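You operate a simulated robot arm through the tools that you are given. There is no shell and no other tool. Be economical: measure what you need, move in short steps, check, and stop when the job is done.

You are at the controls of a simulated robot arm. One attempt, no reset.

## Task
Put things in order on the gear table top. At the end: the orange drip oiler stands where the blue chock stood; the blue chock stands where the blue hoop stub stood; the blue hoop stub from the gear table top stands on top of the blue chain lock card; the white former stands where the orange drip oiler stood; the purple line filter stands where the white former stood; whatever was shut is shut again. Leave all else as you found it, and nothing knocked over.

The check looks at the end state, three seconds after you hand in, the way a careful person would. Anything else that was tipped, shoved, dropped, spilled or broken makes it a failure.

## Robot
A 7-joint arm with a two-finger parallel gripper, fixed in place. Base frame: the origin is at the foot of the arm, x ahead of it, y to its left, z up; the work surface is at about z = 0.82. Lengths are in m, angles in rad, forces in N, time in s.
With the tool pointing down near the work surface it reaches from about 0.3 to 0.7 m from the base axis. Its first joint turns from -1.152 to 1.152 rad. Payload 1.57 kg.
The TCP is the grasp point between the finger pads, 0.03 m short of the fingertips. In the tool frame z runs along the fingers and y along their closing line. The gripper opens to 0.11 m. The fingers are 0.024 m wide and 0.012 m thick; the gripper's body (0.048 by 0.112 m) begins 0.078 m behind the TCP.
Orientation is told as [roll, pitch, yaw] about the base's x, y, z axes, in that order, counted from this pose: with the fingers straight down and closing along the base's y, the tool's x points along the base's -x, its y along +y and its z along -z.

## Interface
- The arm moves only by the tool move_arm. Its argument "rows" is one flat list of numbers, 7 for each row, row after row: the shift along the tool's x, y, z in m, then the turn, a rotation vector about the tool's x, y, z in degrees, then the opening in per cent of the stroke, from 0 (shut) to 100 (fully open). In form: [tx, ty, tz, ax, ay, az, jaw, tx, ty, tz, ax, ay, az, jaw, ...]. A call has 1 to 12 rows; each row is the pose to reach, as a shift and turn from the pose commanded when the call began, along the tool's axes at that moment. Each row takes 0.2 s and may step no farther than 0.05 m and 0.15 rad from the row before; otherwise, or with a gripper value out of range, the whole call is refused. Where a pose cannot be reached the arm comes as near as it can. A force on the tool above 40 N (or 10 N above the force at the start of the call, whichever is more), or a blocked arm, ends the call early, and 0.2 s more pass. The fingers move at their own pace (about 0.108 m/s each) and stop on an object; they squeeze with about 43 N. The grip force told is the motor's: it shows also when the fingers shut on nothing. Time passes only in rows, and 0.2 s behind the last, so rows that repeat a pose let the fingers close. It gives the time, the measured TCP pose, the force on the tool (base axes), the opening and the grip force at its end, in the units of the frame above (readings bear some noise), and new pictures: "views" is both (left out), scene, wrist or none.
- Cameras (640 x 400 px; columns grow to the right, rows downward): "scene" is fixed at [0.1623, -0.3974, 1.3835]; the picture's right is [0.71, -0.70, 0.00], its down [-0.48, -0.49, -0.73] and it looks along [0.51, 0.52, -0.69] (base axes); focal length 323 px, centre (320, 200). "wrist" rides on the gripper at [-0.036, 0, -0.08] in the tool frame; the picture's right is [0.00, -1.00, 0.00], its down [0.97, 0.00, -0.24] and it looks along [0.24, 0.00, 0.97] (tool axes); focal length 218 px, centre (320, 200).
- probe_pixels(camera, pixels): for up to 12 pixels [column, row] of the newest picture of that camera ("zoom" is the newest enlarged one), the place [x, y, z] in the base frame of the surface seen there, good to about 0.002 m, but the place of the scene camera against the robot may be out by one fixed shift of up to 0.018 m in any direction. The clock stands still meanwhile.
- enlarge(camera, box): a new picture of the part [left, top, right, bottom] of that camera's present view, enlarged. The clock stands still meanwhile.
- job_done(): hands the job in; it is judged then, once.

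Work in short steps. Measure before you move; look again where a grasp or a placing could have gone wrong, and mend it. You have 80 turns and 120 pictures in all, those below and enlarged ones among them. Open the gripper and draw the arm clear of the work before you hand the job in, unless the task says otherwise; then end with one line.

The tools are called after ">>>" as name(argument=value, ...) on one line, values as JSON. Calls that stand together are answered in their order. move_arm: Moves the arm, as the interface text tells. Its arguments: {"type":"object","properties":{"rows":{"type":"array"},"views":{"type":"string","enum":["both","scene","wrist","none"]}},"required":["rows"]} The other tools are called the same way: probe_pixels (camera, pixels) gives the place of the surface under pixels of a picture; enlarge (camera, box) takes an enlarged picture of a part of a camera's view; job_done () hands the job in.

At the start:

```text
time: 0.0
position: [0.4571, 0.0155, 1.1123]
orientation: [0.001, -0.002, 0.001]
contact_force: [-0.3, -0.6, -0.7]
grip_width: 0.1101
gripper_force: 0.1
```

scene: 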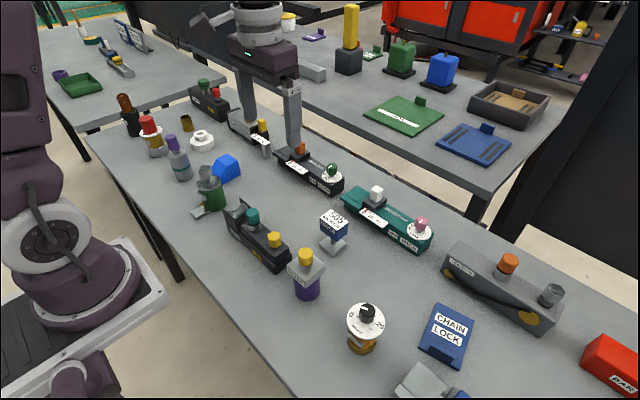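
wrist: 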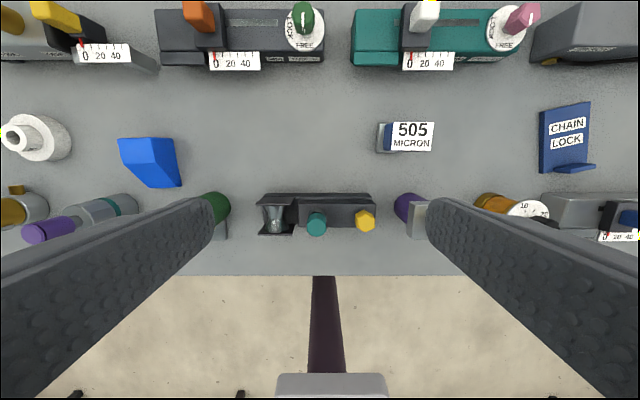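

I begin by looking closer at the objects on the table.

>>> enlarge(camera="scene", box=[100, 70, 300, 220])

>>> enlarge(camera="scene", box=[210, 180, 450, 330])

>>> enlarge(camera="scene", box=[320, 230, 640, 400])

>>> enlarge(camera="wrist", box=[0, 80, 320, 280])

>>> enlarge(camera="wrist", box=[320, 80, 640, 280])

```text
2.67 times, centred on (200, 145) of scene
```

zoom: 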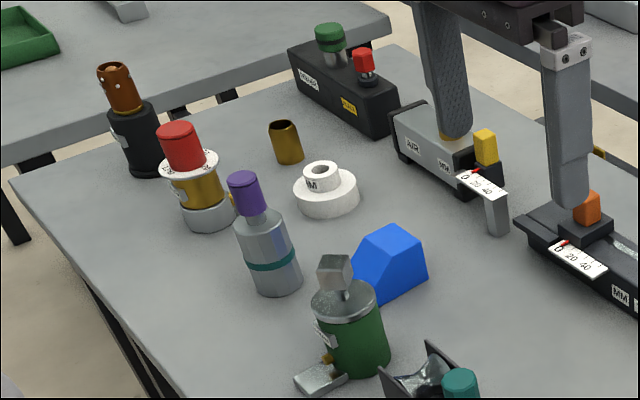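

```text
2.67 times, centred on (330, 255) of scene
```

zoom: 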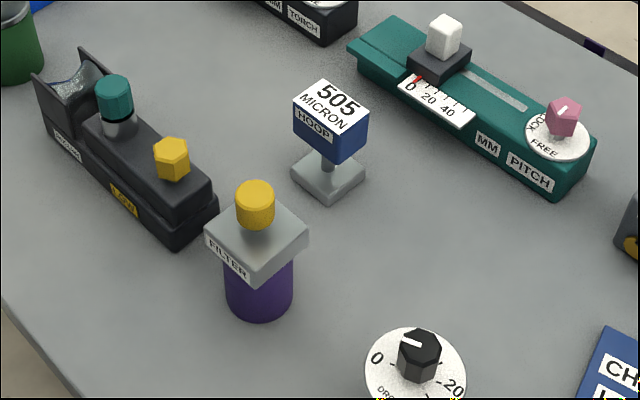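

```text
2.00 times, centred on (480, 315) of scene
```

zoom: 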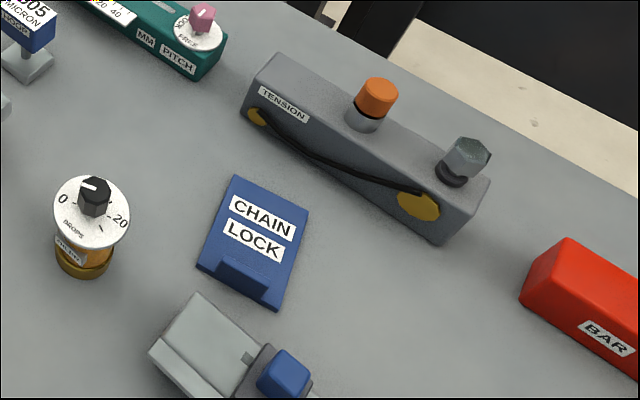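

```text
2.00 times, centred on (160, 180) of wrist
```

zoom: 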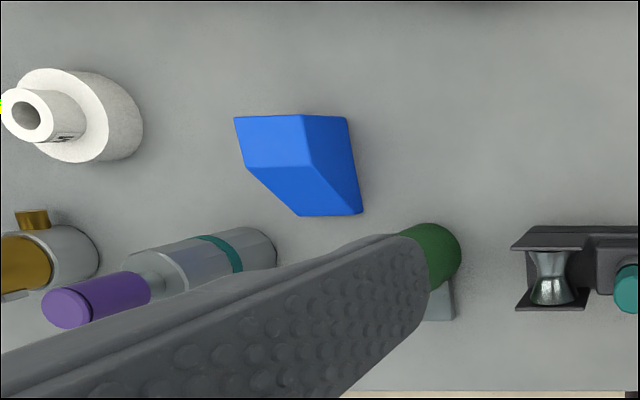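

```text
2.00 times, centred on (480, 180) of wrist
```

zoom: 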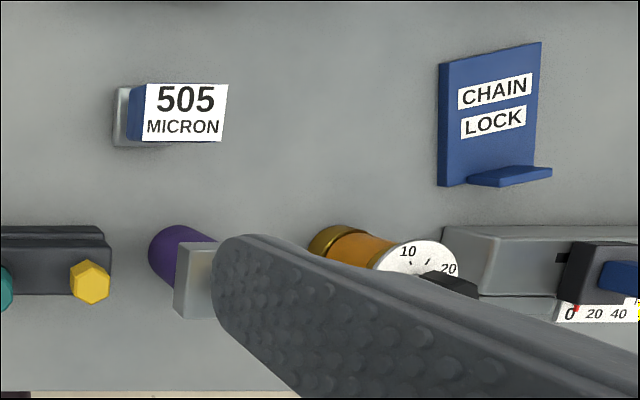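

The targets are identified: hoop stub (334,232), card (447,335), chock (227,168), former (202,140), filter (306,275), oiler (365,325). I'll probe them in both cameras to find positions and the scene camera's shift.

>>> probe_pixels(camera="zoom", pixels=[[150, 90], [224, 88], [216, 136], [145, 137], [122, 135], [120, 92], [440, 66], [539, 45], [440, 183], [472, 180], [548, 176], [490, 120]])

>>> probe_pixels(camera="scene", pixels=[[333, 210], [348, 222], [320, 221], [333, 234], [334, 253], [346, 243], [322, 243], [437, 304], [474, 320], [420, 346], [458, 369], [447, 330]])

>>> probe_pixels(camera="wrist", pixels=[[118, 139], [150, 138], [172, 140], [180, 186], [150, 187], [124, 162], [153, 163], [12, 137], [30, 120], [50, 130], [320, 60], [470, 120]])

>>> probe_pixels(camera="scene", pixels=[[306, 254], [306, 262], [290, 267], [306, 286], [325, 268], [306, 299], [367, 309], [350, 315], [383, 318], [362, 353], [202, 133], [200, 142]])

>>> probe_pixels(camera="scene", pixels=[[223, 156], [235, 158], [240, 168], [226, 176], [213, 178], [226, 184], [218, 160], [196, 131], [208, 133], [190, 143], [214, 142], [203, 152]])

```text
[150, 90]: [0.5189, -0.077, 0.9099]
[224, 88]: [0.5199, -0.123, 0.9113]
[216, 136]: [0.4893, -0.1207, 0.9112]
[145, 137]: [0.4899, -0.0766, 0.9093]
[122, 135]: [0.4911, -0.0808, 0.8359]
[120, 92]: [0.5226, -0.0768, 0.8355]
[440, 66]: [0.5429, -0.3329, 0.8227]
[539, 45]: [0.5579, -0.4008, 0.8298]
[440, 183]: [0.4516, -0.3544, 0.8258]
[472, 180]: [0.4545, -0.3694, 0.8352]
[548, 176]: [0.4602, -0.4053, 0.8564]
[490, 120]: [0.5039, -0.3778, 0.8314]
```

```text
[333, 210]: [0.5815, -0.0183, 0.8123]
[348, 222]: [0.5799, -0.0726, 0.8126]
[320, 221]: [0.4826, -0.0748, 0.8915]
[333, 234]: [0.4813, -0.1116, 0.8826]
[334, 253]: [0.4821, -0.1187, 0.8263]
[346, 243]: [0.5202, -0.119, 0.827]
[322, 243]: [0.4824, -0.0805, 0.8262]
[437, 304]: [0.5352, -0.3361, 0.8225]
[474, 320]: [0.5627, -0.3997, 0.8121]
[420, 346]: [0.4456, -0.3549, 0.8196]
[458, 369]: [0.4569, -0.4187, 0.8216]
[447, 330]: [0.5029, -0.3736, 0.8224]
```

```text
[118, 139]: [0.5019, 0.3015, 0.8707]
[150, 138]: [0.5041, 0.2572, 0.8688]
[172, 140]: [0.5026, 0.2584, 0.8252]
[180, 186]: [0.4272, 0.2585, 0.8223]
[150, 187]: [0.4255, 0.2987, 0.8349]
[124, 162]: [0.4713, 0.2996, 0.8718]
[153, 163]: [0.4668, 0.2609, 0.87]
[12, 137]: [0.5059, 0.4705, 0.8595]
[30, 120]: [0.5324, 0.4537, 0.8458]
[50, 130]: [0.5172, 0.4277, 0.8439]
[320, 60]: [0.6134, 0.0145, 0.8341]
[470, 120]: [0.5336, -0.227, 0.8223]
```

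```text
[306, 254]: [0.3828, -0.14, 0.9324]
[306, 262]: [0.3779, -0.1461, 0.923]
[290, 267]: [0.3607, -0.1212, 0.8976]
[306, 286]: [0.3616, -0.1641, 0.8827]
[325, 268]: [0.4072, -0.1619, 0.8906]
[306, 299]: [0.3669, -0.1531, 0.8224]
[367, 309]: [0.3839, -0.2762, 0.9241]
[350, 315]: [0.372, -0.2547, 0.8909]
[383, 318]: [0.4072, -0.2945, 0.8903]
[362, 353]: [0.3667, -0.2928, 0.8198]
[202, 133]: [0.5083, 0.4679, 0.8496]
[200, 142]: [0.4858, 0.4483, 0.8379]
```

```text
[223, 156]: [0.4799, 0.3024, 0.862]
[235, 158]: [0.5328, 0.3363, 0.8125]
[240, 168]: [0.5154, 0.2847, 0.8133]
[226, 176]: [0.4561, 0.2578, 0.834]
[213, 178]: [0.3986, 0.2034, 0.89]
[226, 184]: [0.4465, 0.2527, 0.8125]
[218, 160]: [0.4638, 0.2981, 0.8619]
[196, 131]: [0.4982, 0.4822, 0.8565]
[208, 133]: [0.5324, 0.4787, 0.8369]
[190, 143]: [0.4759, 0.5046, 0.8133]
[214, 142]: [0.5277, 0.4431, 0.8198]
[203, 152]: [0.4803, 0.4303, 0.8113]
```

Wrist probes show hoop head centred near (0.504,-0.100), top z≈0.910; table z≈0.822. The scene camera sits ~0.01 low. I move above the hoop and look.

>>> move_arm(rows=[-0.012, -0.029, 0.02, 0, 0, 0, 100, -0.024, -0.058, 0.04, 0, 0, 0, 100, -0.036, -0.087, 0.06, 0, 0, 0, 100, -0.047, -0.1155, 0.08, 0, 0, 0, 100, -0.047, -0.1155, 0.08, 0, 0, 0, 100])

```text
time: 1.2
position: [0.5027, -0.1, 1.0326]
orientation: [0.001, 0.0, 0.001]
contact_force: [0.6, -0.6, 0.3]
grip_width: 0.1102
gripper_force: 0.0
```

scene: 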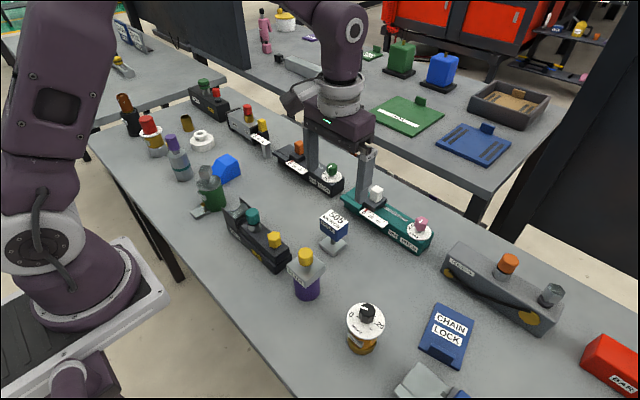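
wrist: 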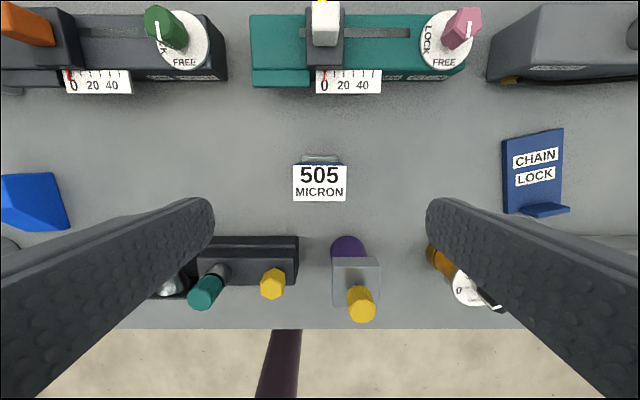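

Hoop head at (320,183) is centred. I probe head corners, visible foot, card, filter and oiler in the wrist view.

>>> probe_pixels(camera="wrist", pixels=[[295, 167], [345, 167], [295, 199], [345, 199], [305, 158], [335, 158], [504, 142], [562, 130], [505, 212], [535, 205], [569, 208], [545, 160]])

>>> probe_pixels(camera="wrist", pixels=[[336, 262], [375, 262], [336, 303], [361, 303], [347, 243], [348, 290], [362, 285], [446, 255], [475, 285], [440, 250], [60, 40], [260, 270]])

>>> probe_pixels(camera="scene", pixels=[[334, 213], [346, 225], [322, 220], [334, 254], [347, 241], [320, 242], [306, 252], [291, 269], [308, 287], [324, 265], [366, 312], [354, 310]])

```text
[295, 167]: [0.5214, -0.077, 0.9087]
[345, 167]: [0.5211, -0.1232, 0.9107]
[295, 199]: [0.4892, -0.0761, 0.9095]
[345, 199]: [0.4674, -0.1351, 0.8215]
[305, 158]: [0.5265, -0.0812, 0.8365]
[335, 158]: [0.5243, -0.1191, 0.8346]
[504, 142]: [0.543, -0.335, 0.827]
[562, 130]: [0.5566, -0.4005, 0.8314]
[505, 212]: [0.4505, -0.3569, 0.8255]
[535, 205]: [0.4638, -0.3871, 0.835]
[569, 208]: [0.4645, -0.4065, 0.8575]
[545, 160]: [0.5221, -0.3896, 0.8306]
```

```text
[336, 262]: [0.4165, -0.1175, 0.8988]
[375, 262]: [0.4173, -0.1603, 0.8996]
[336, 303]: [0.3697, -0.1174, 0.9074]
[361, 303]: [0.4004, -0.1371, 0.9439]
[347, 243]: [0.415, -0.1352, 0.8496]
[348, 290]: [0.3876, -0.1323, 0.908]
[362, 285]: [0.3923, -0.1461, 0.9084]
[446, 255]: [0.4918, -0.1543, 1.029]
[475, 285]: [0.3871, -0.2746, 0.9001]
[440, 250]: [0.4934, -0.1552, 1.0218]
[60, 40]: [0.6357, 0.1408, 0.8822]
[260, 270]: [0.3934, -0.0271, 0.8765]
```

```text
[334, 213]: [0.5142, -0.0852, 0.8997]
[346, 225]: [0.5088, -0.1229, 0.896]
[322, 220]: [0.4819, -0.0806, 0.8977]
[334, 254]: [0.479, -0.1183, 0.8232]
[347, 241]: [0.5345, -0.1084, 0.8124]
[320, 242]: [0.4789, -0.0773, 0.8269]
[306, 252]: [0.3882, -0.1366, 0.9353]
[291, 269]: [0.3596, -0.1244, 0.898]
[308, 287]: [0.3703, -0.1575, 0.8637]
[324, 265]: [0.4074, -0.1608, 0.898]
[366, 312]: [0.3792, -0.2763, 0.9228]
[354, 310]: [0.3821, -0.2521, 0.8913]
```

Head centre (0.505,-0.100), top 0.910, foot near (0.506,-0.099). I descend to z≈0.892 and close on the head.

>>> move_arm(rows=[-0.002, 0, 0.045, 0, 0, 0, 100, -0.002, 0, 0.09, 0, 0, 0, 100, -0.002, 0, 0.125, 0, 0, 0, 100, -0.002, 0, 0.1405, 0, 0, 0, 100, -0.002, 0, 0.1405, 0, 0, 0, 40, -0.002, 0, 0.1405, 0, 0, 0, 30, -0.002, 0, 0.1405, 0, 0, 0, 30])

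```text
time: 2.8
position: [0.5051, -0.0975, 0.8928]
orientation: [-0.001, 0.001, 0.001]
contact_force: [0.2, 0.2, -0.5]
grip_width: 0.0518
gripper_force: 43.0
```

scene: 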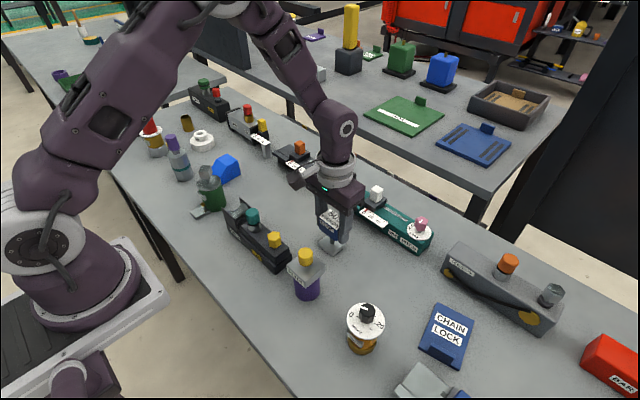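
wrist: 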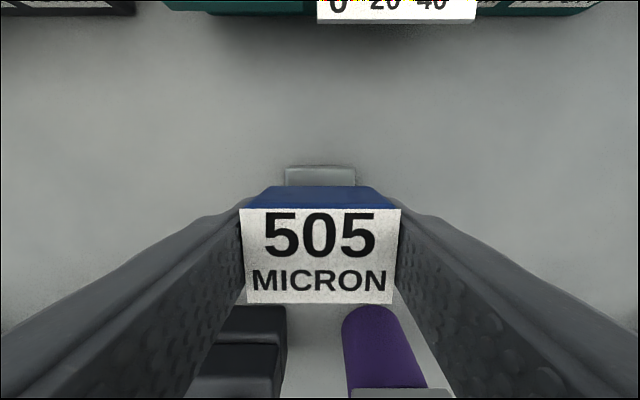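

Gripped (0.052 wide, 43 N). I lift and carry it toward the card centre (~0.512,-0.376), staying high.

>>> move_arm(rows=[0, 0, -0.045, 0, 0, 0, 30, 0, 0, -0.09, 0, 0, 0, 30, 0, -0.047, -0.09, 0, 0, 0, 30, -0.002, -0.094, -0.09, 0, 0, 0, 30, -0.004, -0.141, -0.09, 0, 0, 0, 30, -0.005, -0.188, -0.09, 0, 0, 0, 30, -0.006, -0.234, -0.09, 0, 0, 0, 30, -0.007, -0.2775, -0.09, 0, 0, 0, 30, -0.007, -0.2775, -0.09, 0, 0, 0, 30])

```text
time: 4.8
position: [0.5148, -0.3807, 0.9804]
orientation: [0.001, 0.0, 0.002]
contact_force: [0.1, 0.5, -0.2]
grip_width: 0.0329
gripper_force: 0.0
```

scene: 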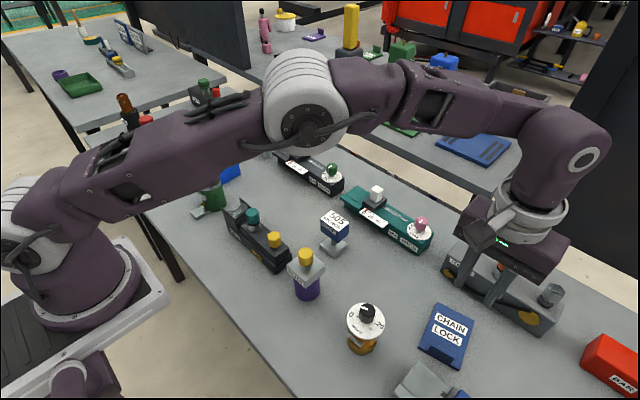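
wrist: 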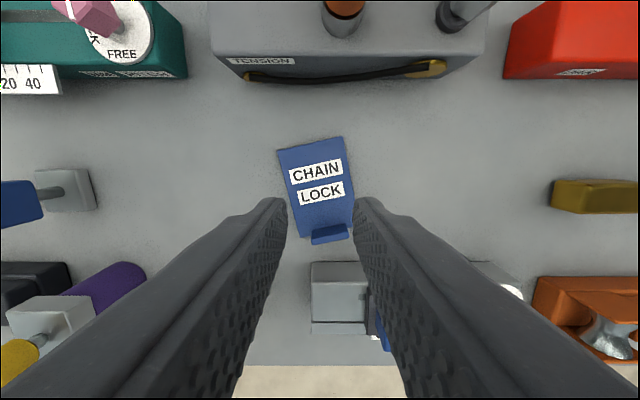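

The hoop stayed behind at (334,232): the fingers hadn't finished closing. It appears undisturbed. While above the card, I measure it (tab at (330,233)) and recheck the hoop.

>>> probe_pixels(camera="wrist", pixels=[[280, 151], [340, 139], [300, 232], [352, 226], [313, 235], [347, 230], [313, 243], [347, 237], [320, 180], [300, 160], [330, 210], [260, 90]])

>>> enlarge(camera="scene", box=[270, 180, 430, 280])

```text
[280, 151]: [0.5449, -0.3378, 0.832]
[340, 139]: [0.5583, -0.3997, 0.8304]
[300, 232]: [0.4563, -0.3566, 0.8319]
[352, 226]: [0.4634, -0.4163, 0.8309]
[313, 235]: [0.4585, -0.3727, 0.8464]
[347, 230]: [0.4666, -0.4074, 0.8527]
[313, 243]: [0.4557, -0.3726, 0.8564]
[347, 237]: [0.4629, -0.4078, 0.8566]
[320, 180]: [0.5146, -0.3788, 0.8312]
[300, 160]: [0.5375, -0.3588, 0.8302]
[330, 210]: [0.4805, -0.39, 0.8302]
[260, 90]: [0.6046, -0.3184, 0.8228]
```

```text
4.00 times, centred on (350, 230) of scene
```

zoom: 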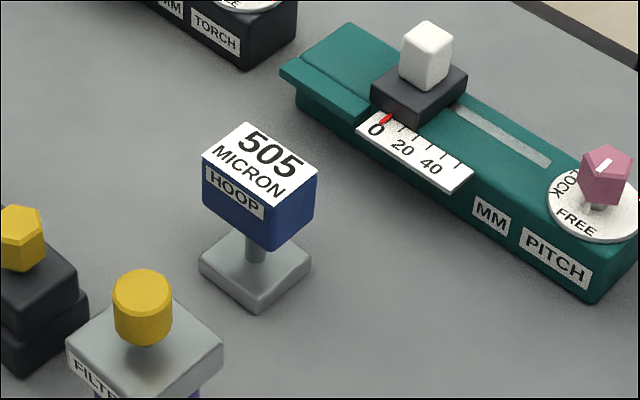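

Card top is 0.831, free area centre ≈(0.514,-0.377). I go back over the hoop with open jaws, descend and close fully.

>>> move_arm(rows=[0.001, 0.047, 0, 0, 0, 0, 100, 0.002, 0.094, 0, 0, 0, 0, 100, 0.004, 0.141, 0, 0, 0, 0, 100, 0.005, 0.188, 0, 0, 0, 0, 100, 0.006, 0.234, 0, 0, 0, 0, 100, 0.007, 0.2775, 0, 0, 0, 0, 100, 0.007, 0.2775, 0.045, 0, 0, 0, 100, 0.007, 0.2775, 0.09, 0, 0, 0, 100, 0.007, 0.2775, 0.09, 0, 0, 0, 0, 0.007, 0.2775, 0.09, 0, 0, 0, 0, 0.007, 0.2775, 0.09, 0, 0, 0, 0, 0.007, 0.2775, 0.09, 0, 0, 0, 0])

```text
time: 7.4
position: [0.5068, -0.098, 0.8927]
orientation: [0.0, 0.0, 0.0]
contact_force: [0.0, 0.3, -0.5]
grip_width: 0.0515
gripper_force: 42.8
```

scene: 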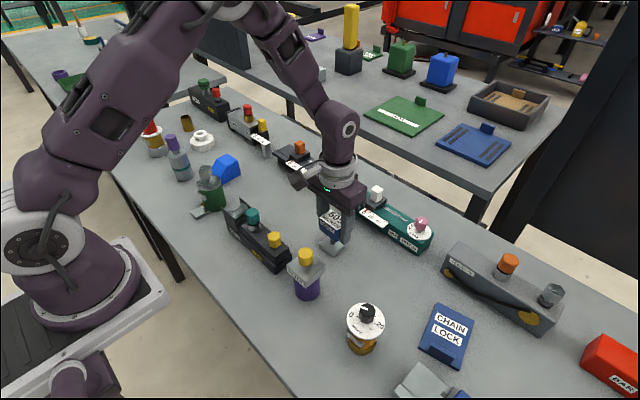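
wrist: 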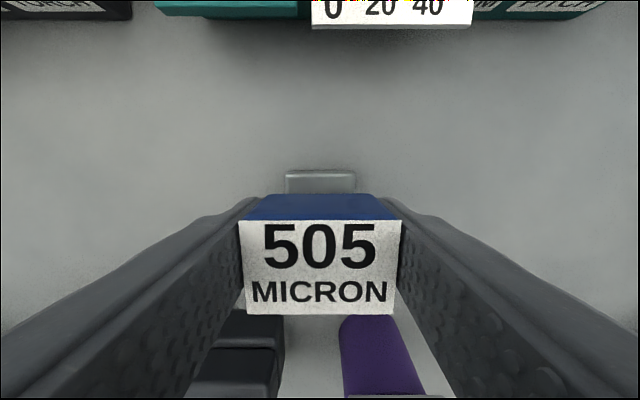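

The jaws again hold at 0.0515 with 43 N. This time I lift slowly by a little to see whether it follows.

>>> move_arm(rows=[0, 0, -0.003, 0, 0, 0, 0, 0, 0, -0.006, 0, 0, 0, 0, 0, 0, -0.009, 0, 0, 0, 0, 0, 0, -0.012, 0, 0, 0, 0])

```text
time: 8.4
position: [0.5074, -0.0997, 0.9045]
orientation: [-0.001, 0.0, 0.0]
contact_force: [-0.2, 0.0, -2.8]
grip_width: 0.0518
gripper_force: 43.0
```

scene: 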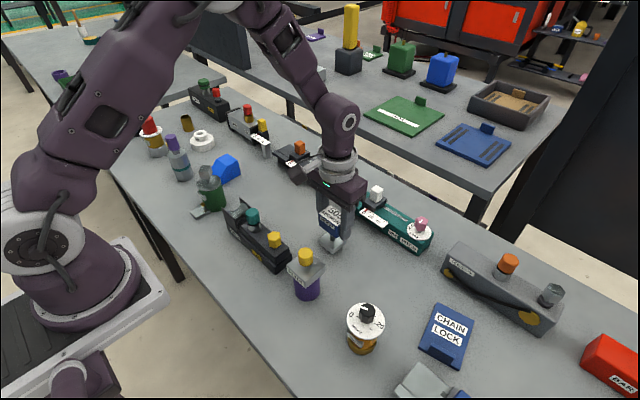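
wrist: 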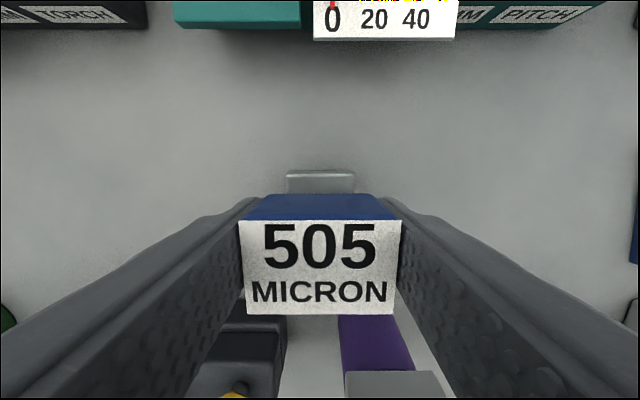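

It lifts now (−2.8 N load, picture fixed to the gripper). I continue with gentler steps.

>>> move_arm(rows=[0, 0, -0.01, 0, 0, 0, 0, 0, 0, -0.025, 0, 0, 0, 0, 0, -0.01, -0.04, 0, 0, 0, 0, 0, -0.03, -0.05, 0, 0, 0, 0, 0, -0.06, -0.05, 0, 0, 0, 0, -0.001, -0.09, -0.05, 0, 0, 0, 0, -0.002, -0.12, -0.05, 0, 0, 0, 0, -0.003, -0.15, -0.05, 0, 0, 0, 0, -0.004, -0.18, -0.05, 0, 0, 0, 0, -0.005, -0.21, -0.05, 0, 0, 0, 0, -0.006, -0.235, -0.05, 0, 0, 0, 0])

```text
time: 10.8
position: [0.5127, -0.3382, 0.9522]
orientation: [-0.001, 0.0, 0.0]
contact_force: [-0.2, 0.8, -2.9]
grip_width: 0.0518
gripper_force: 43.4
```

scene: 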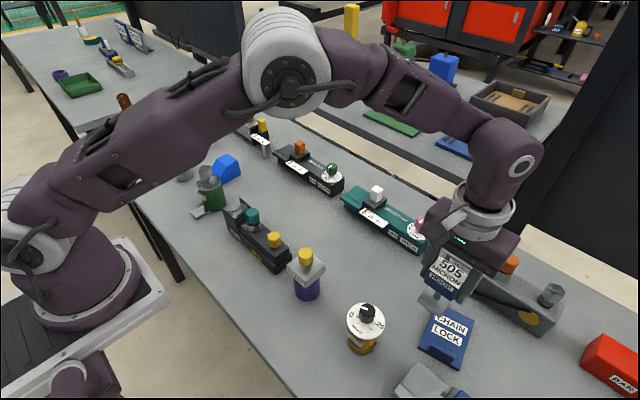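
wrist: 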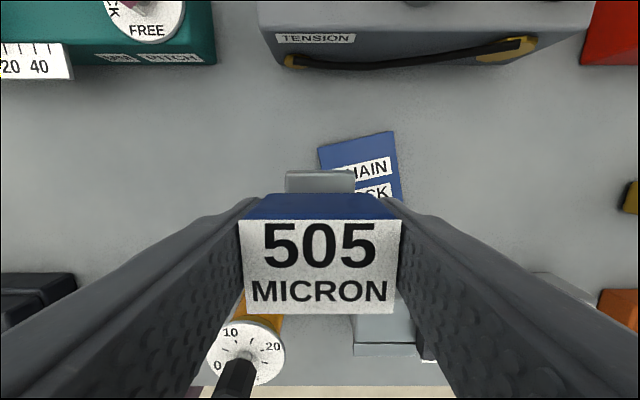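

Now over to y≈-0.378 and lower toward contact at TCP z≈0.9025.

>>> move_arm(rows=[-0.001, -0.02, 0, 0, 0, 0, 0, -0.0015, -0.039, 0, 0, 0, 0, 0, -0.0015, -0.039, 0.02, 0, 0, 0, 0, -0.0015, -0.039, 0.035, 0, 0, 0, 0, -0.0015, -0.039, 0.045, 0, 0, 0, 0, -0.0015, -0.039, 0.0485, 0, 0, 0, 0, -0.0015, -0.039, 0.0485, 0, 0, 0, 0])

```text
time: 12.4
position: [0.5137, -0.3744, 0.9056]
orientation: [-0.001, -0.001, 0.0]
contact_force: [0.1, 0.3, -2.7]
grip_width: 0.0518
gripper_force: 42.9
```

scene: 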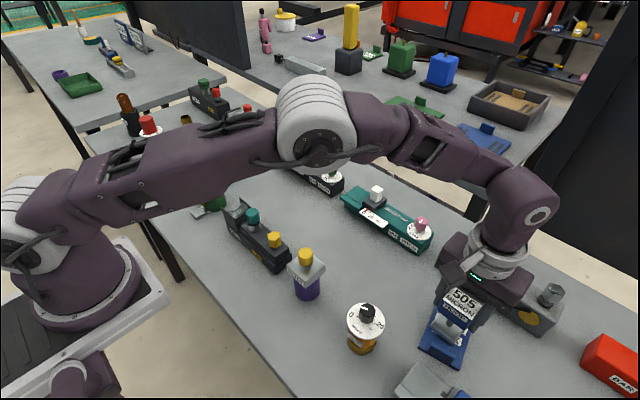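
wrist: 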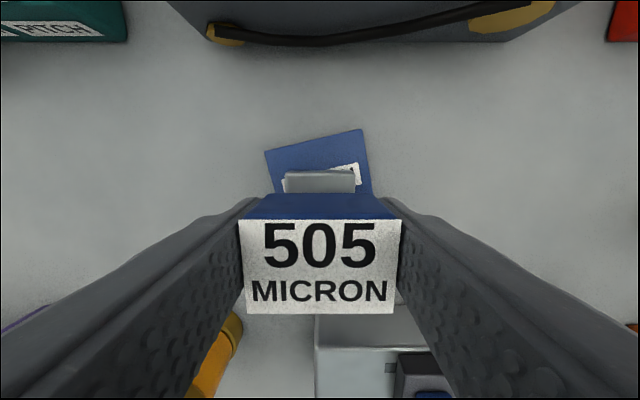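

Still hanging freely (−2.7 N). I lower in ~1 mm steps until the load transfers.

>>> move_arm(rows=[0, 0, 0.001, 0, 0, 0, 0, 0, 0, 0.002, 0, 0, 0, 0, 0, 0, 0.003, 0, 0, 0, 0, 0, 0, 0.003, 0, 0, 0, 0], views="none")

```text
time: 13.4
position: [0.5131, -0.375, 0.9031]
orientation: [0.001, -0.001, 0.0]
contact_force: [-0.1, 0.1, -1.9]
grip_width: 0.0517
gripper_force: 42.8
```

Load is starting to transfer; one more millimetre, then release.

>>> move_arm(rows=[0, 0, 0.001, 0, 0, 0, 0, 0, 0, 0.001, 0, 0, 0, 0, 0, 0, 0.001, 0, 0, 0, 60, 0, 0, 0.001, 0, 0, 0, 70, 0, 0, 0.001, 0, 0, 0, 80, 0, 0, -0.03, 0, 0, 0, 80, 0, 0, -0.07, 0, 0, 0, 80, 0, 0, -0.11, 0, 0, 0, 100, 0, 0, -0.11, 0, 0, 0, 100])

```text
time: 15.4
position: [0.5134, -0.3736, 1.0124]
orientation: [0.0, 0.0, 0.0]
contact_force: [-0.1, 0.0, -0.3]
grip_width: 0.1101
gripper_force: 0.0
```

scene: 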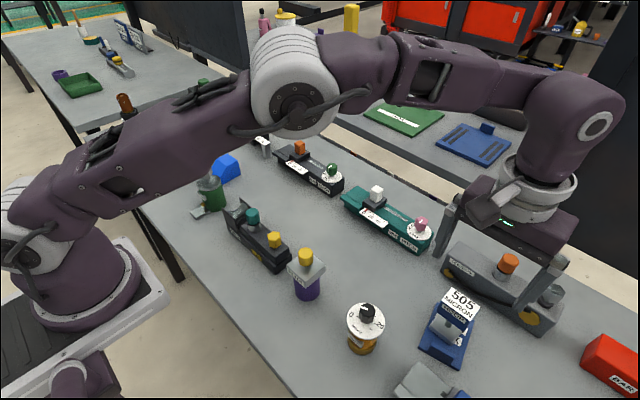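
wrist: 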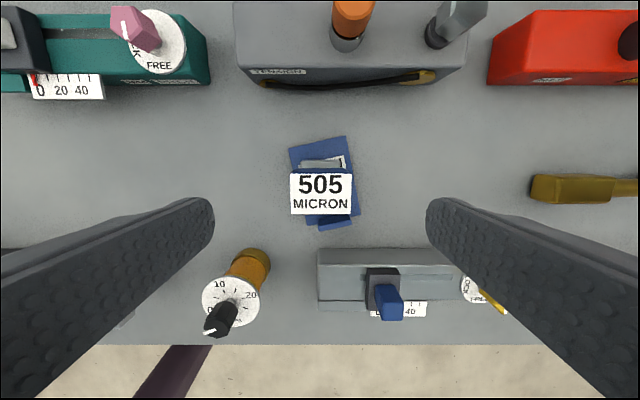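

The hoop stands on the card at (322,193). Before leaving I probe the oiler from here, then start travelling toward the chock.

>>> probe_pixels(camera="wrist", pixels=[[204, 300], [259, 300], [232, 277], [232, 327], [240, 290], [234, 258], [271, 265], [250, 250], [235, 270], [262, 280], [225, 315], [325, 200]])

>>> move_arm(rows=[0, 0.04, -0.01, 0, 0, 0, 100, 0, 0.09, -0.02, 0, 0, 0, 100, 0, 0.14, -0.02, 0, 0, 0, 100, 0, 0.19, -0.02, 0, 0, 0, 100, 0, 0.24, -0.02, 0, 0, 0, 100, 0, 0.29, -0.02, 0, 0, 0, 100, 0.005, 0.339, -0.02, 0, 0, 0, 100, 0.01, 0.388, -0.02, 0, 0, 0, 100, 0.015, 0.437, -0.02, 0, 0, 0, 100, 0.02, 0.486, -0.02, 0, 0, 0, 100, 0.025, 0.535, -0.02, 0, 0, 0, 100, 0.03, 0.584, -0.02, 0, 0, 0, 100], views="none")

>>> move_arm(rows=[0, 0.045, 0, 0, 0, 0, 100, 0, 0.0685, 0, 0, 0, 0, 100, 0, 0.0685, 0, 0, 0, 0, 100])

```text
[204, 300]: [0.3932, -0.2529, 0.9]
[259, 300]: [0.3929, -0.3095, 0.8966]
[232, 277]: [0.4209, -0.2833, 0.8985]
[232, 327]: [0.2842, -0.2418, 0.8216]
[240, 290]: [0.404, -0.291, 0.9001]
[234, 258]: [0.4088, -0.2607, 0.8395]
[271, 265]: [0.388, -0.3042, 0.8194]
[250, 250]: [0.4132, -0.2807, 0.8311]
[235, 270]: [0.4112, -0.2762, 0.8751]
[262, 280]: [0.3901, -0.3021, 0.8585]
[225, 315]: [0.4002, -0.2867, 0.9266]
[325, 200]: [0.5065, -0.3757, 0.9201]
```

```text
refused: row 2 steps farther than a row can; nothing moved
```

```text
time: 16.2
position: [0.5152, -0.3053, 1.012]
orientation: [0.0, -0.001, 0.001]
contact_force: [0.1, -1.3, -0.3]
grip_width: 0.1098
gripper_force: 0.2
```

scene: 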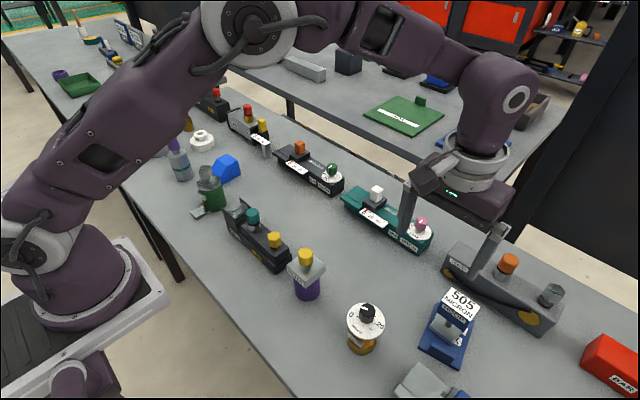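
wrist: 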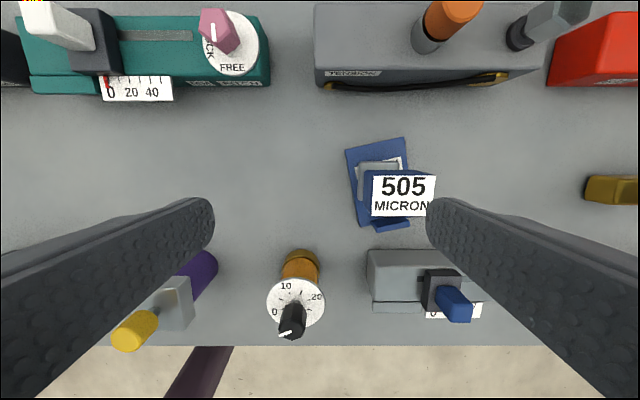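

The first move was refused (step too long) and the second brought me to y=-0.305, harmlessly. Oiler axis ≈(0.392,-0.281). I continue to the chock in valid steps.

>>> move_arm(rows=[0, 0.045, -0.01, 0, 0, 0, 100, 0, 0.094, -0.014, 0, 0, 0, 100, 0, 0.143, -0.014, 0, 0, 0, 100, 0.003, 0.192, -0.014, 0, 0, 0, 100, 0.006, 0.241, -0.014, 0, 0, 0, 100, 0.009, 0.29, -0.014, 0, 0, 0, 100, 0.013, 0.339, -0.014, 0, 0, 0, 100, 0.017, 0.388, -0.014, 0, 0, 0, 100, 0.021, 0.437, -0.014, 0, 0, 0, 100, 0.025, 0.486, -0.014, 0, 0, 0, 100, 0.03, 0.535, -0.014, 0, 0, 0, 100, 0.037, 0.583, -0.014, 0, 0, 0, 100])

```text
time: 18.8
position: [0.4794, 0.2803, 1.0295]
orientation: [0.0, 0.0, -0.002]
contact_force: [-0.4, 0.2, -0.1]
grip_width: 0.1102
gripper_force: 0.0
```

scene: 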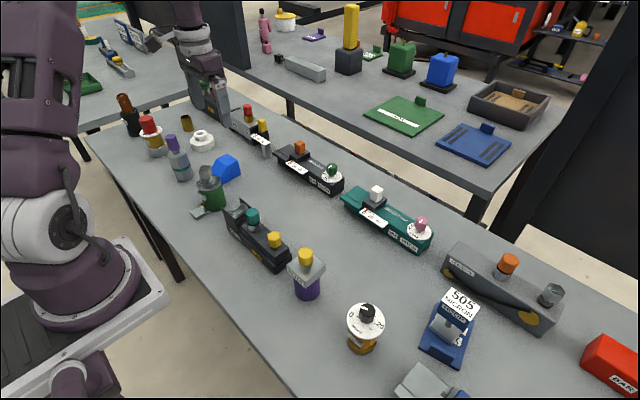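
wrist: 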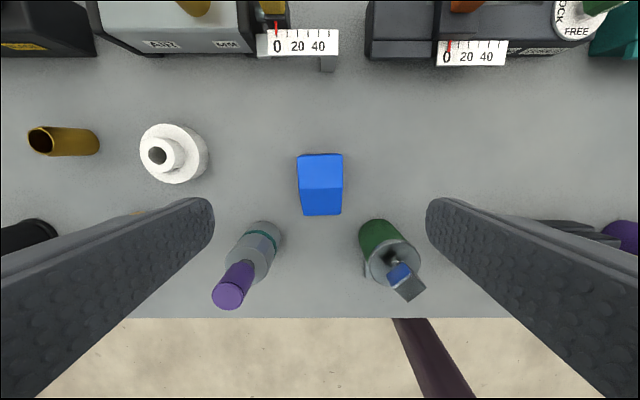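

The chock is at (320,184), the former at (174,153). I probe both and the neighbouring bottle and can.

>>> probe_pixels(camera="wrist", pixels=[[299, 157], [341, 156], [300, 188], [341, 187], [305, 213], [340, 212], [320, 213], [240, 290], [265, 240], [376, 240], [405, 280], [320, 175]])

>>> probe_pixels(camera="wrist", pixels=[[173, 127], [205, 152], [177, 180], [157, 136], [157, 172], [142, 155], [180, 155], [172, 155], [192, 155], [165, 140], [40, 135], [95, 135]])

>>> enlarge(camera="wrist", box=[100, 80, 420, 280])

```text
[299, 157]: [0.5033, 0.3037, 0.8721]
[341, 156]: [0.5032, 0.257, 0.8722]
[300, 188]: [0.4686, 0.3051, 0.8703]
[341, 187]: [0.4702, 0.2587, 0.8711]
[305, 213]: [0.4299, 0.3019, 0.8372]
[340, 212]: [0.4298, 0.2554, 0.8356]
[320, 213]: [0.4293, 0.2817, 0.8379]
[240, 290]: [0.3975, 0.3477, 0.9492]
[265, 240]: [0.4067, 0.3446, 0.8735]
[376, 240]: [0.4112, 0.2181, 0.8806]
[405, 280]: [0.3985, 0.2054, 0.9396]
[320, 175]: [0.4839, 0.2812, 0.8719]
```

```text
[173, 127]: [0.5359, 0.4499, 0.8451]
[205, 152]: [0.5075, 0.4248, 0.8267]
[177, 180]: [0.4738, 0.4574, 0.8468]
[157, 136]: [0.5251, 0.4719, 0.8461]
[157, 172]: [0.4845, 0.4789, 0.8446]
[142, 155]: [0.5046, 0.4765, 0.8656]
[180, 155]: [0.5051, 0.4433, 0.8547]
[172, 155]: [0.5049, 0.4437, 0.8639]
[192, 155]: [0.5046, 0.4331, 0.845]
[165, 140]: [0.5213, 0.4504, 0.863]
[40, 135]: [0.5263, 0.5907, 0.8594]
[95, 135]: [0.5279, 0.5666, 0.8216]
```

```text
2.00 times, centred on (260, 180) of wrist
```

zoom: 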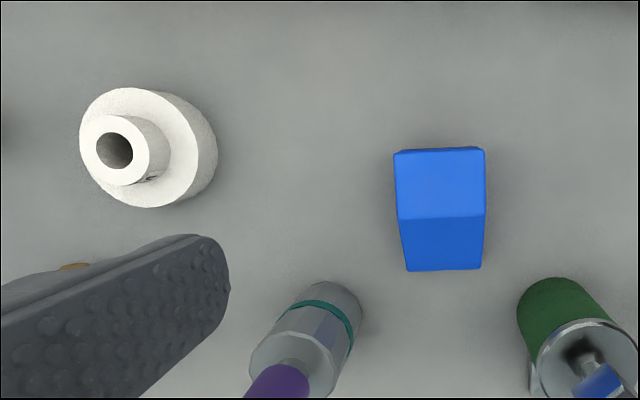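

Chock spans x 0.428–0.504, y 0.257–0.304, top 0.872 (centre ≈(0.466,0.2805)); former axis ≈(0.505,0.455). I descend onto the chock's high part and close.

>>> move_arm(rows=[0.002, 0, 0.045, 0, 0, 0, 100, 0.004, 0, 0.09, 0, 0, 0, 100, 0.004, 0, 0.135, 0, 0, 0, 100, 0.004, 0, 0.16, 0, 0, 0, 100, 0.004, 0, 0.1735, 0, 0, 0, 100, 0.004, 0, 0.1735, 0, 0, 0, 0, 0.004, 0, 0.1735, 0, 0, 0, 0, 0.004, 0, 0.1735, 0, 0, 0, 0, 0.004, 0, 0.1735, 0, 0, 0, 0, 0.004, 0, 0.1705, 0, 0, 0, 0, 0.004, 0, 0.1665, 0, 0, 0, 0])

```text
time: 21.2
position: [0.4722, 0.2781, 0.8602]
orientation: [0.0, 0.001, 0.001]
contact_force: [0.4, 0.0, -0.4]
grip_width: 0.0491
gripper_force: 43.6
```

scene: 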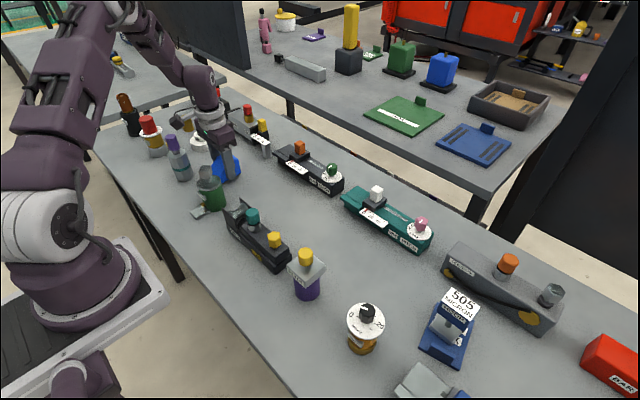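
wrist: 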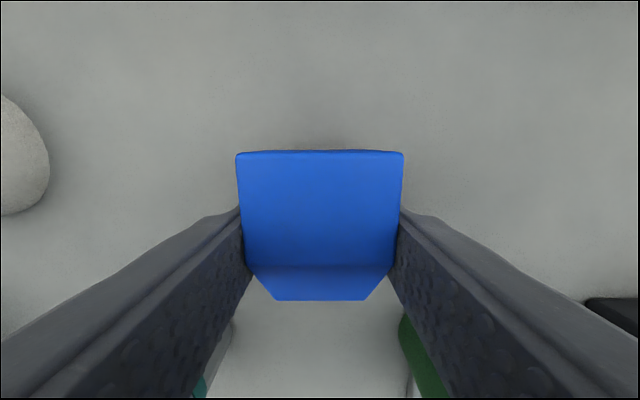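

Width 0.049, 43.6 N, but force shows little weight. I lift a little more to see whether it follows.

>>> move_arm(rows=[0, 0, -0.01, 0, 0, 0, 0, 0, 0, -0.02, 0, 0, 0, 0, 0, 0, -0.03, 0, 0, 0, 0])

```text
time: 22.0
position: [0.4723, 0.2763, 0.891]
orientation: [0.0, 0.001, -0.001]
contact_force: [-0.3, -0.2, -0.4]
grip_width: 0.049
gripper_force: 42.8
```

scene: 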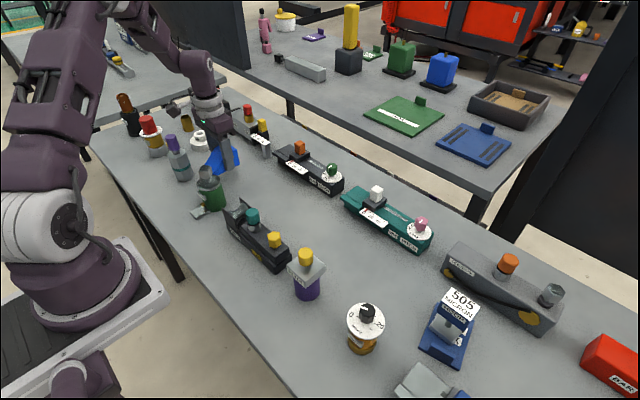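
wrist: 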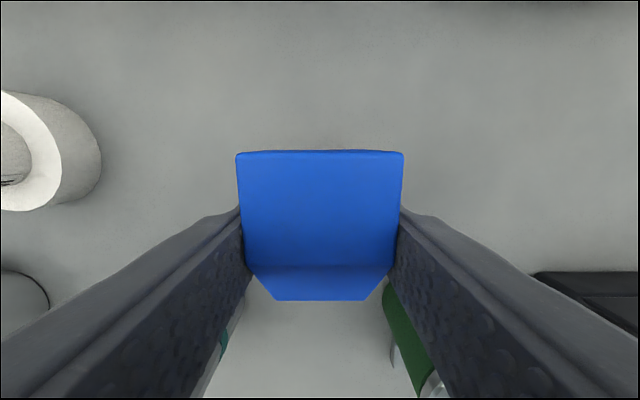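

Chock is held and light. I raise and carry it to the hoop's old place (chock centre is ~0.008 nearer than TCP, so TCP target ≈(0.514,-0.099)).

>>> move_arm(rows=[0, 0, -0.03, 0, 0, 0, 0, -0.005, -0.03, -0.05, 0, 0, 0, 0, -0.01, -0.07, -0.05, 0, 0, 0, 0, -0.015, -0.11, -0.05, 0, 0, 0, 0, -0.02, -0.15, -0.05, 0, 0, 0, 0, -0.025, -0.19, -0.05, 0, 0, 0, 0, -0.03, -0.23, -0.05, 0, 0, 0, 0, -0.035, -0.27, -0.05, 0, 0, 0, 0, -0.04, -0.31, -0.05, 0, 0, 0, 0, -0.0415, -0.35, -0.05, 0, 0, 0, 0, -0.0415, -0.3765, -0.05, 0, 0, 0, 0, -0.0415, -0.3765, -0.05, 0, 0, 0, 0])

```text
time: 24.6
position: [0.5171, -0.1009, 0.9387]
orientation: [0.0, 0.001, 0.0]
contact_force: [0.0, 0.1, -0.5]
grip_width: 0.0492
gripper_force: 43.0
```

scene: 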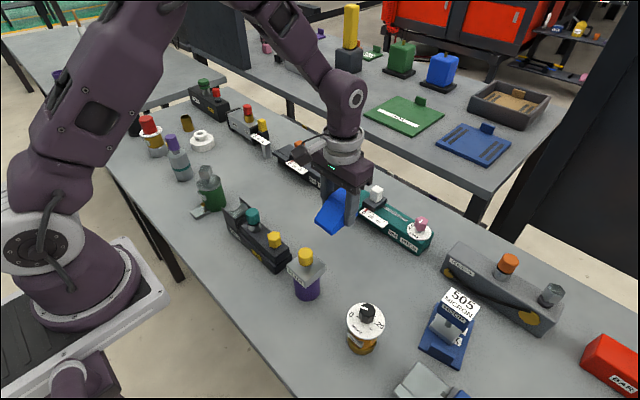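
wrist: 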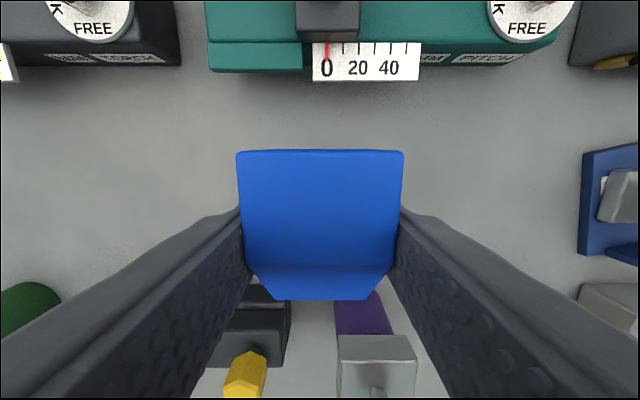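

Well placed. I lower to just above the table (TCP≈0.858).

>>> move_arm(rows=[0.001, 0, 0.03, 0, 0, 0, 0, 0.002, 0, 0.06, 0, 0, 0, 0, 0.002, 0, 0.074, 0, 0, 0, 0, 0.002, 0, 0.079, 0, 0, 0, 0, 0.002, 0, 0.081, 0, 0, 0, 0, 0.002, 0, 0.081, 0, 0, 0, 0], views="scene")

```text
time: 26.0
position: [0.5122, -0.1002, 0.8594]
orientation: [-0.001, 0.0, -0.001]
contact_force: [-0.2, 0.1, -1.6]
grip_width: 0.0493
gripper_force: 42.8
```

scene: 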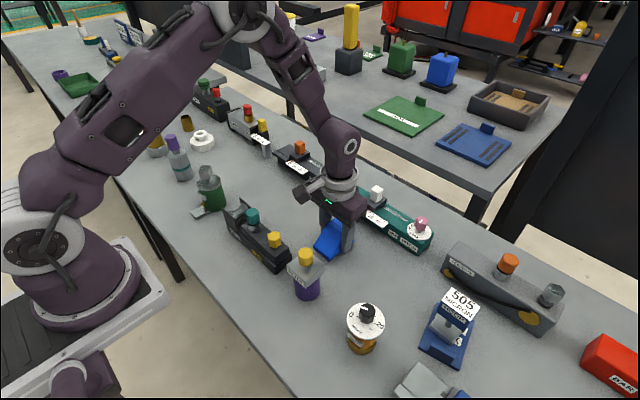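

Nearly down; I lower another 1.5 mm gently and read the force.

>>> move_arm(rows=[0, 0, 0.001, 0, 0, 0, 0, 0, 0, 0.0015, 0, 0, 0, 0, 0, 0, 0.0015, 0, 0, 0, 0], views="none")

```text
time: 26.8
position: [0.5111, -0.1003, 0.857]
orientation: [0.0, -0.001, 0.0]
contact_force: [0.0, -0.9, -0.6]
grip_width: 0.0494
gripper_force: 43.4
```

Within about a millimetre of its original grip height; one more 1 mm and release, then rise.

>>> move_arm(rows=[0, 0, 0.001, 0, 0, 0, 0, 0, 0, 0.001, 0, 0, 0, 0, 0, 0, 0.001, 0, 0, 0, 60, 0, 0, 0.001, 0, 0, 0, 80, 0, 0, 0.001, 0, 0, 0, 90, 0, 0, -0.03, 0, 0, 0, 90, 0, 0, -0.075, 0, 0, 0, 100, 0, 0, -0.12, 0, 0, 0, 100, 0, 0, -0.16, 0, 0, 0, 100, 0, 0, -0.16, 0, 0, 0, 100])

```text
time: 29.0
position: [0.5115, -0.0994, 1.0209]
orientation: [-0.001, 0.0, 0.0]
contact_force: [0.8, -1.1, -0.2]
grip_width: 0.1099
gripper_force: 0.1
```

scene: 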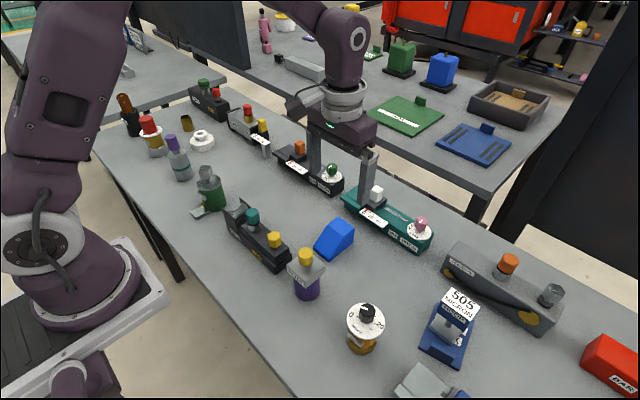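
wrist: 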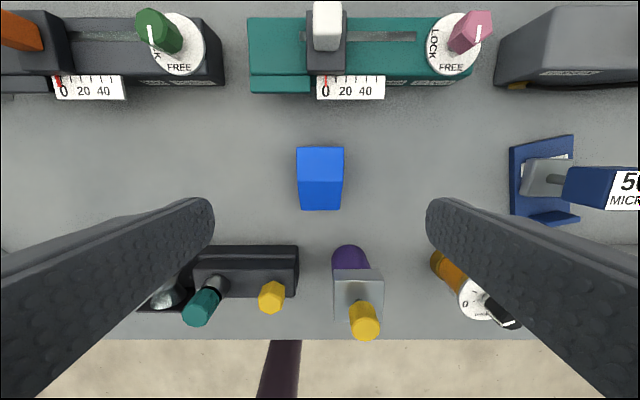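

Chock placed at (320,178). I check its position and enlarge the oiler for its shape.

>>> probe_pixels(camera="wrist", pixels=[[299, 149], [342, 149], [300, 180], [342, 181], [303, 207], [341, 207]])

>>> enlarge(camera="scene", box=[325, 290, 405, 370])

>>> enlarge(camera="scene", box=[266, 234, 346, 314])

```text
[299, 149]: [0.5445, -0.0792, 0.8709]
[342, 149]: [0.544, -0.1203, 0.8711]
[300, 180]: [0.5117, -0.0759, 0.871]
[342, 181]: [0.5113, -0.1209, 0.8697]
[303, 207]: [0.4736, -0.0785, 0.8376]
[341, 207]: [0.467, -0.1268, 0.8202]
```

```text
5.00 times, centred on (365, 330) of scene
```

zoom: 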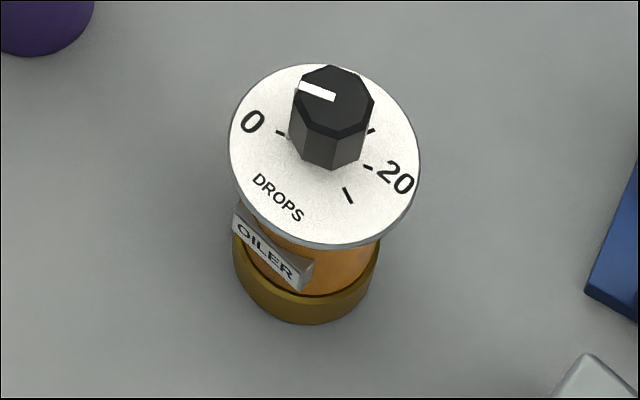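

```text
5.00 times, centred on (306, 274) of scene
```

zoom: 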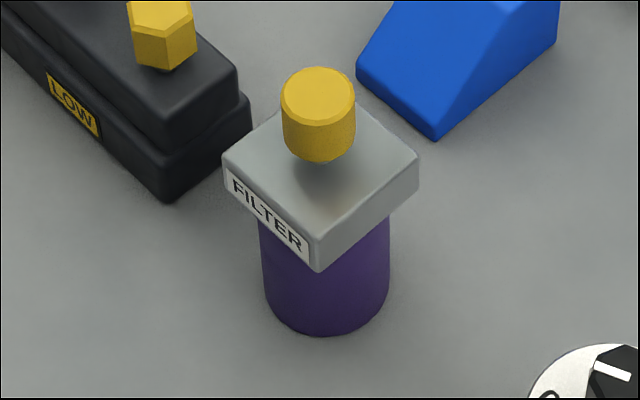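

Chock centre ≈(0.507,-0.099): good. The oiler has a dial disc (r≈0.028) wider than its body; I'll grip the rim, avoiding the knob. I move above it.

>>> move_arm(rows=[0.024, -0.0365, 0, 0, 0, 0, 100, 0.048, -0.073, 0, 0, 0, 0, 100, 0.072, -0.1095, 0, 0, 0, 0, 100, 0.096, -0.1456, 0, 0, 0, 0, 100, 0.1195, -0.1816, 0, 0, 0, 0, 100, 0.1195, -0.1816, 0, 0, 0, 0, 100], views="wrist")

```text
time: 30.4
position: [0.3898, -0.2813, 1.0148]
orientation: [0.0, 0.0, 0.001]
contact_force: [0.8, -0.1, 0.3]
grip_width: 0.1101
gripper_force: 0.0
```

wrist: 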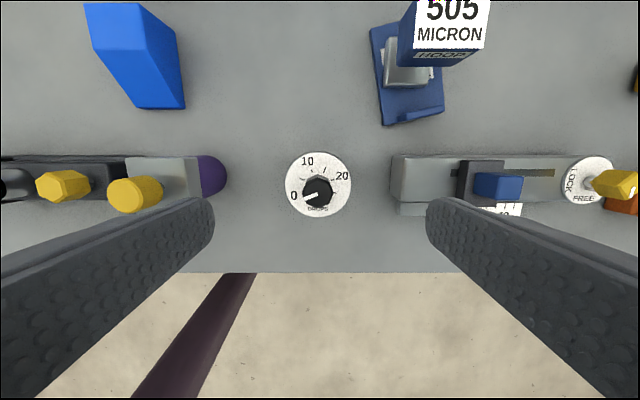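

The dial is at (318,184). I probe its edges, the vise's left edge and the card/hoop.

>>> probe_pixels(camera="wrist", pixels=[[288, 185], [348, 185], [318, 155], [318, 214], [393, 165], [398, 205], [480, 190], [222, 175], [318, 190], [410, 80], [195, 185], [135, 195]])

```text
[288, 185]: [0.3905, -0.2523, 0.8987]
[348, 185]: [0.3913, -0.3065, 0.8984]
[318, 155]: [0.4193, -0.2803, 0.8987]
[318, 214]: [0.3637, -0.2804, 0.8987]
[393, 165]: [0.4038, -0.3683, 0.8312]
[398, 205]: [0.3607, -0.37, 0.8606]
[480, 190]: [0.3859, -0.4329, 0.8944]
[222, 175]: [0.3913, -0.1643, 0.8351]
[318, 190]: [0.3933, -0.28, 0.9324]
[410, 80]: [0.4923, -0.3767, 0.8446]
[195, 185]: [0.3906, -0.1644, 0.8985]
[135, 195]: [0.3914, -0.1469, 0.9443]
```

Dial centre (0.3915,-0.280), top 0.8987. I descend to z≈0.888, close on the rim, and lift slightly.

>>> move_arm(rows=[-0.0015, 0.001, 0.045, 0, 0, 0, 100, -0.0015, 0.001, 0.09, 0, 0, 0, 100, -0.0015, 0.001, 0.115, 0, 0, 0, 100, -0.0015, 0.001, 0.127, 0, 0, 0, 100, -0.0015, 0.001, 0.127, 0, 0, 0, 0, -0.0015, 0.001, 0.127, 0, 0, 0, 0, -0.0015, 0.001, 0.127, 0, 0, 0, 0, -0.0015, 0.001, 0.127, 0, 0, 0, 0, -0.0015, 0.001, 0.125, 0, 0, 0, 0, -0.0015, 0.001, 0.122, 0, 0, 0, 0, -0.0015, 0.001, 0.118, 0, 0, 0, 0, -0.0015, 0.001, 0.114, 0, 0, 0, 0])

```text
time: 33.0
position: [0.3948, -0.2807, 0.904]
orientation: [0.0, 0.0, -0.001]
contact_force: [-0.5, -0.2, -0.6]
grip_width: 0.0607
gripper_force: 43.4
```

scene: 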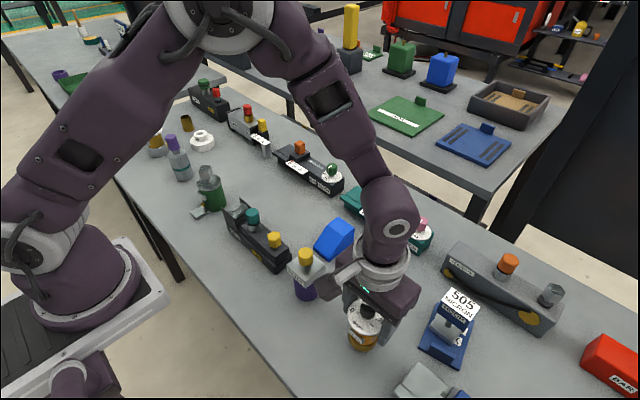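
wrist: 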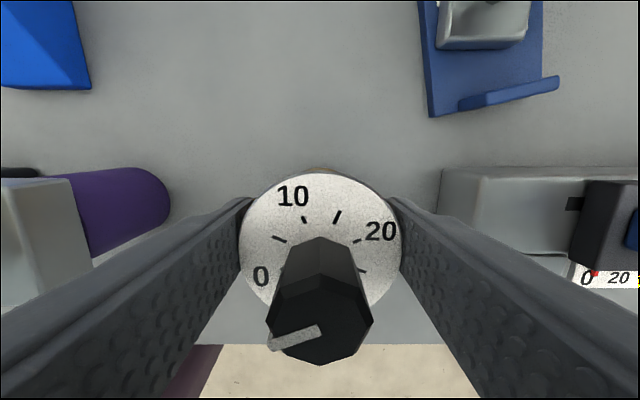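

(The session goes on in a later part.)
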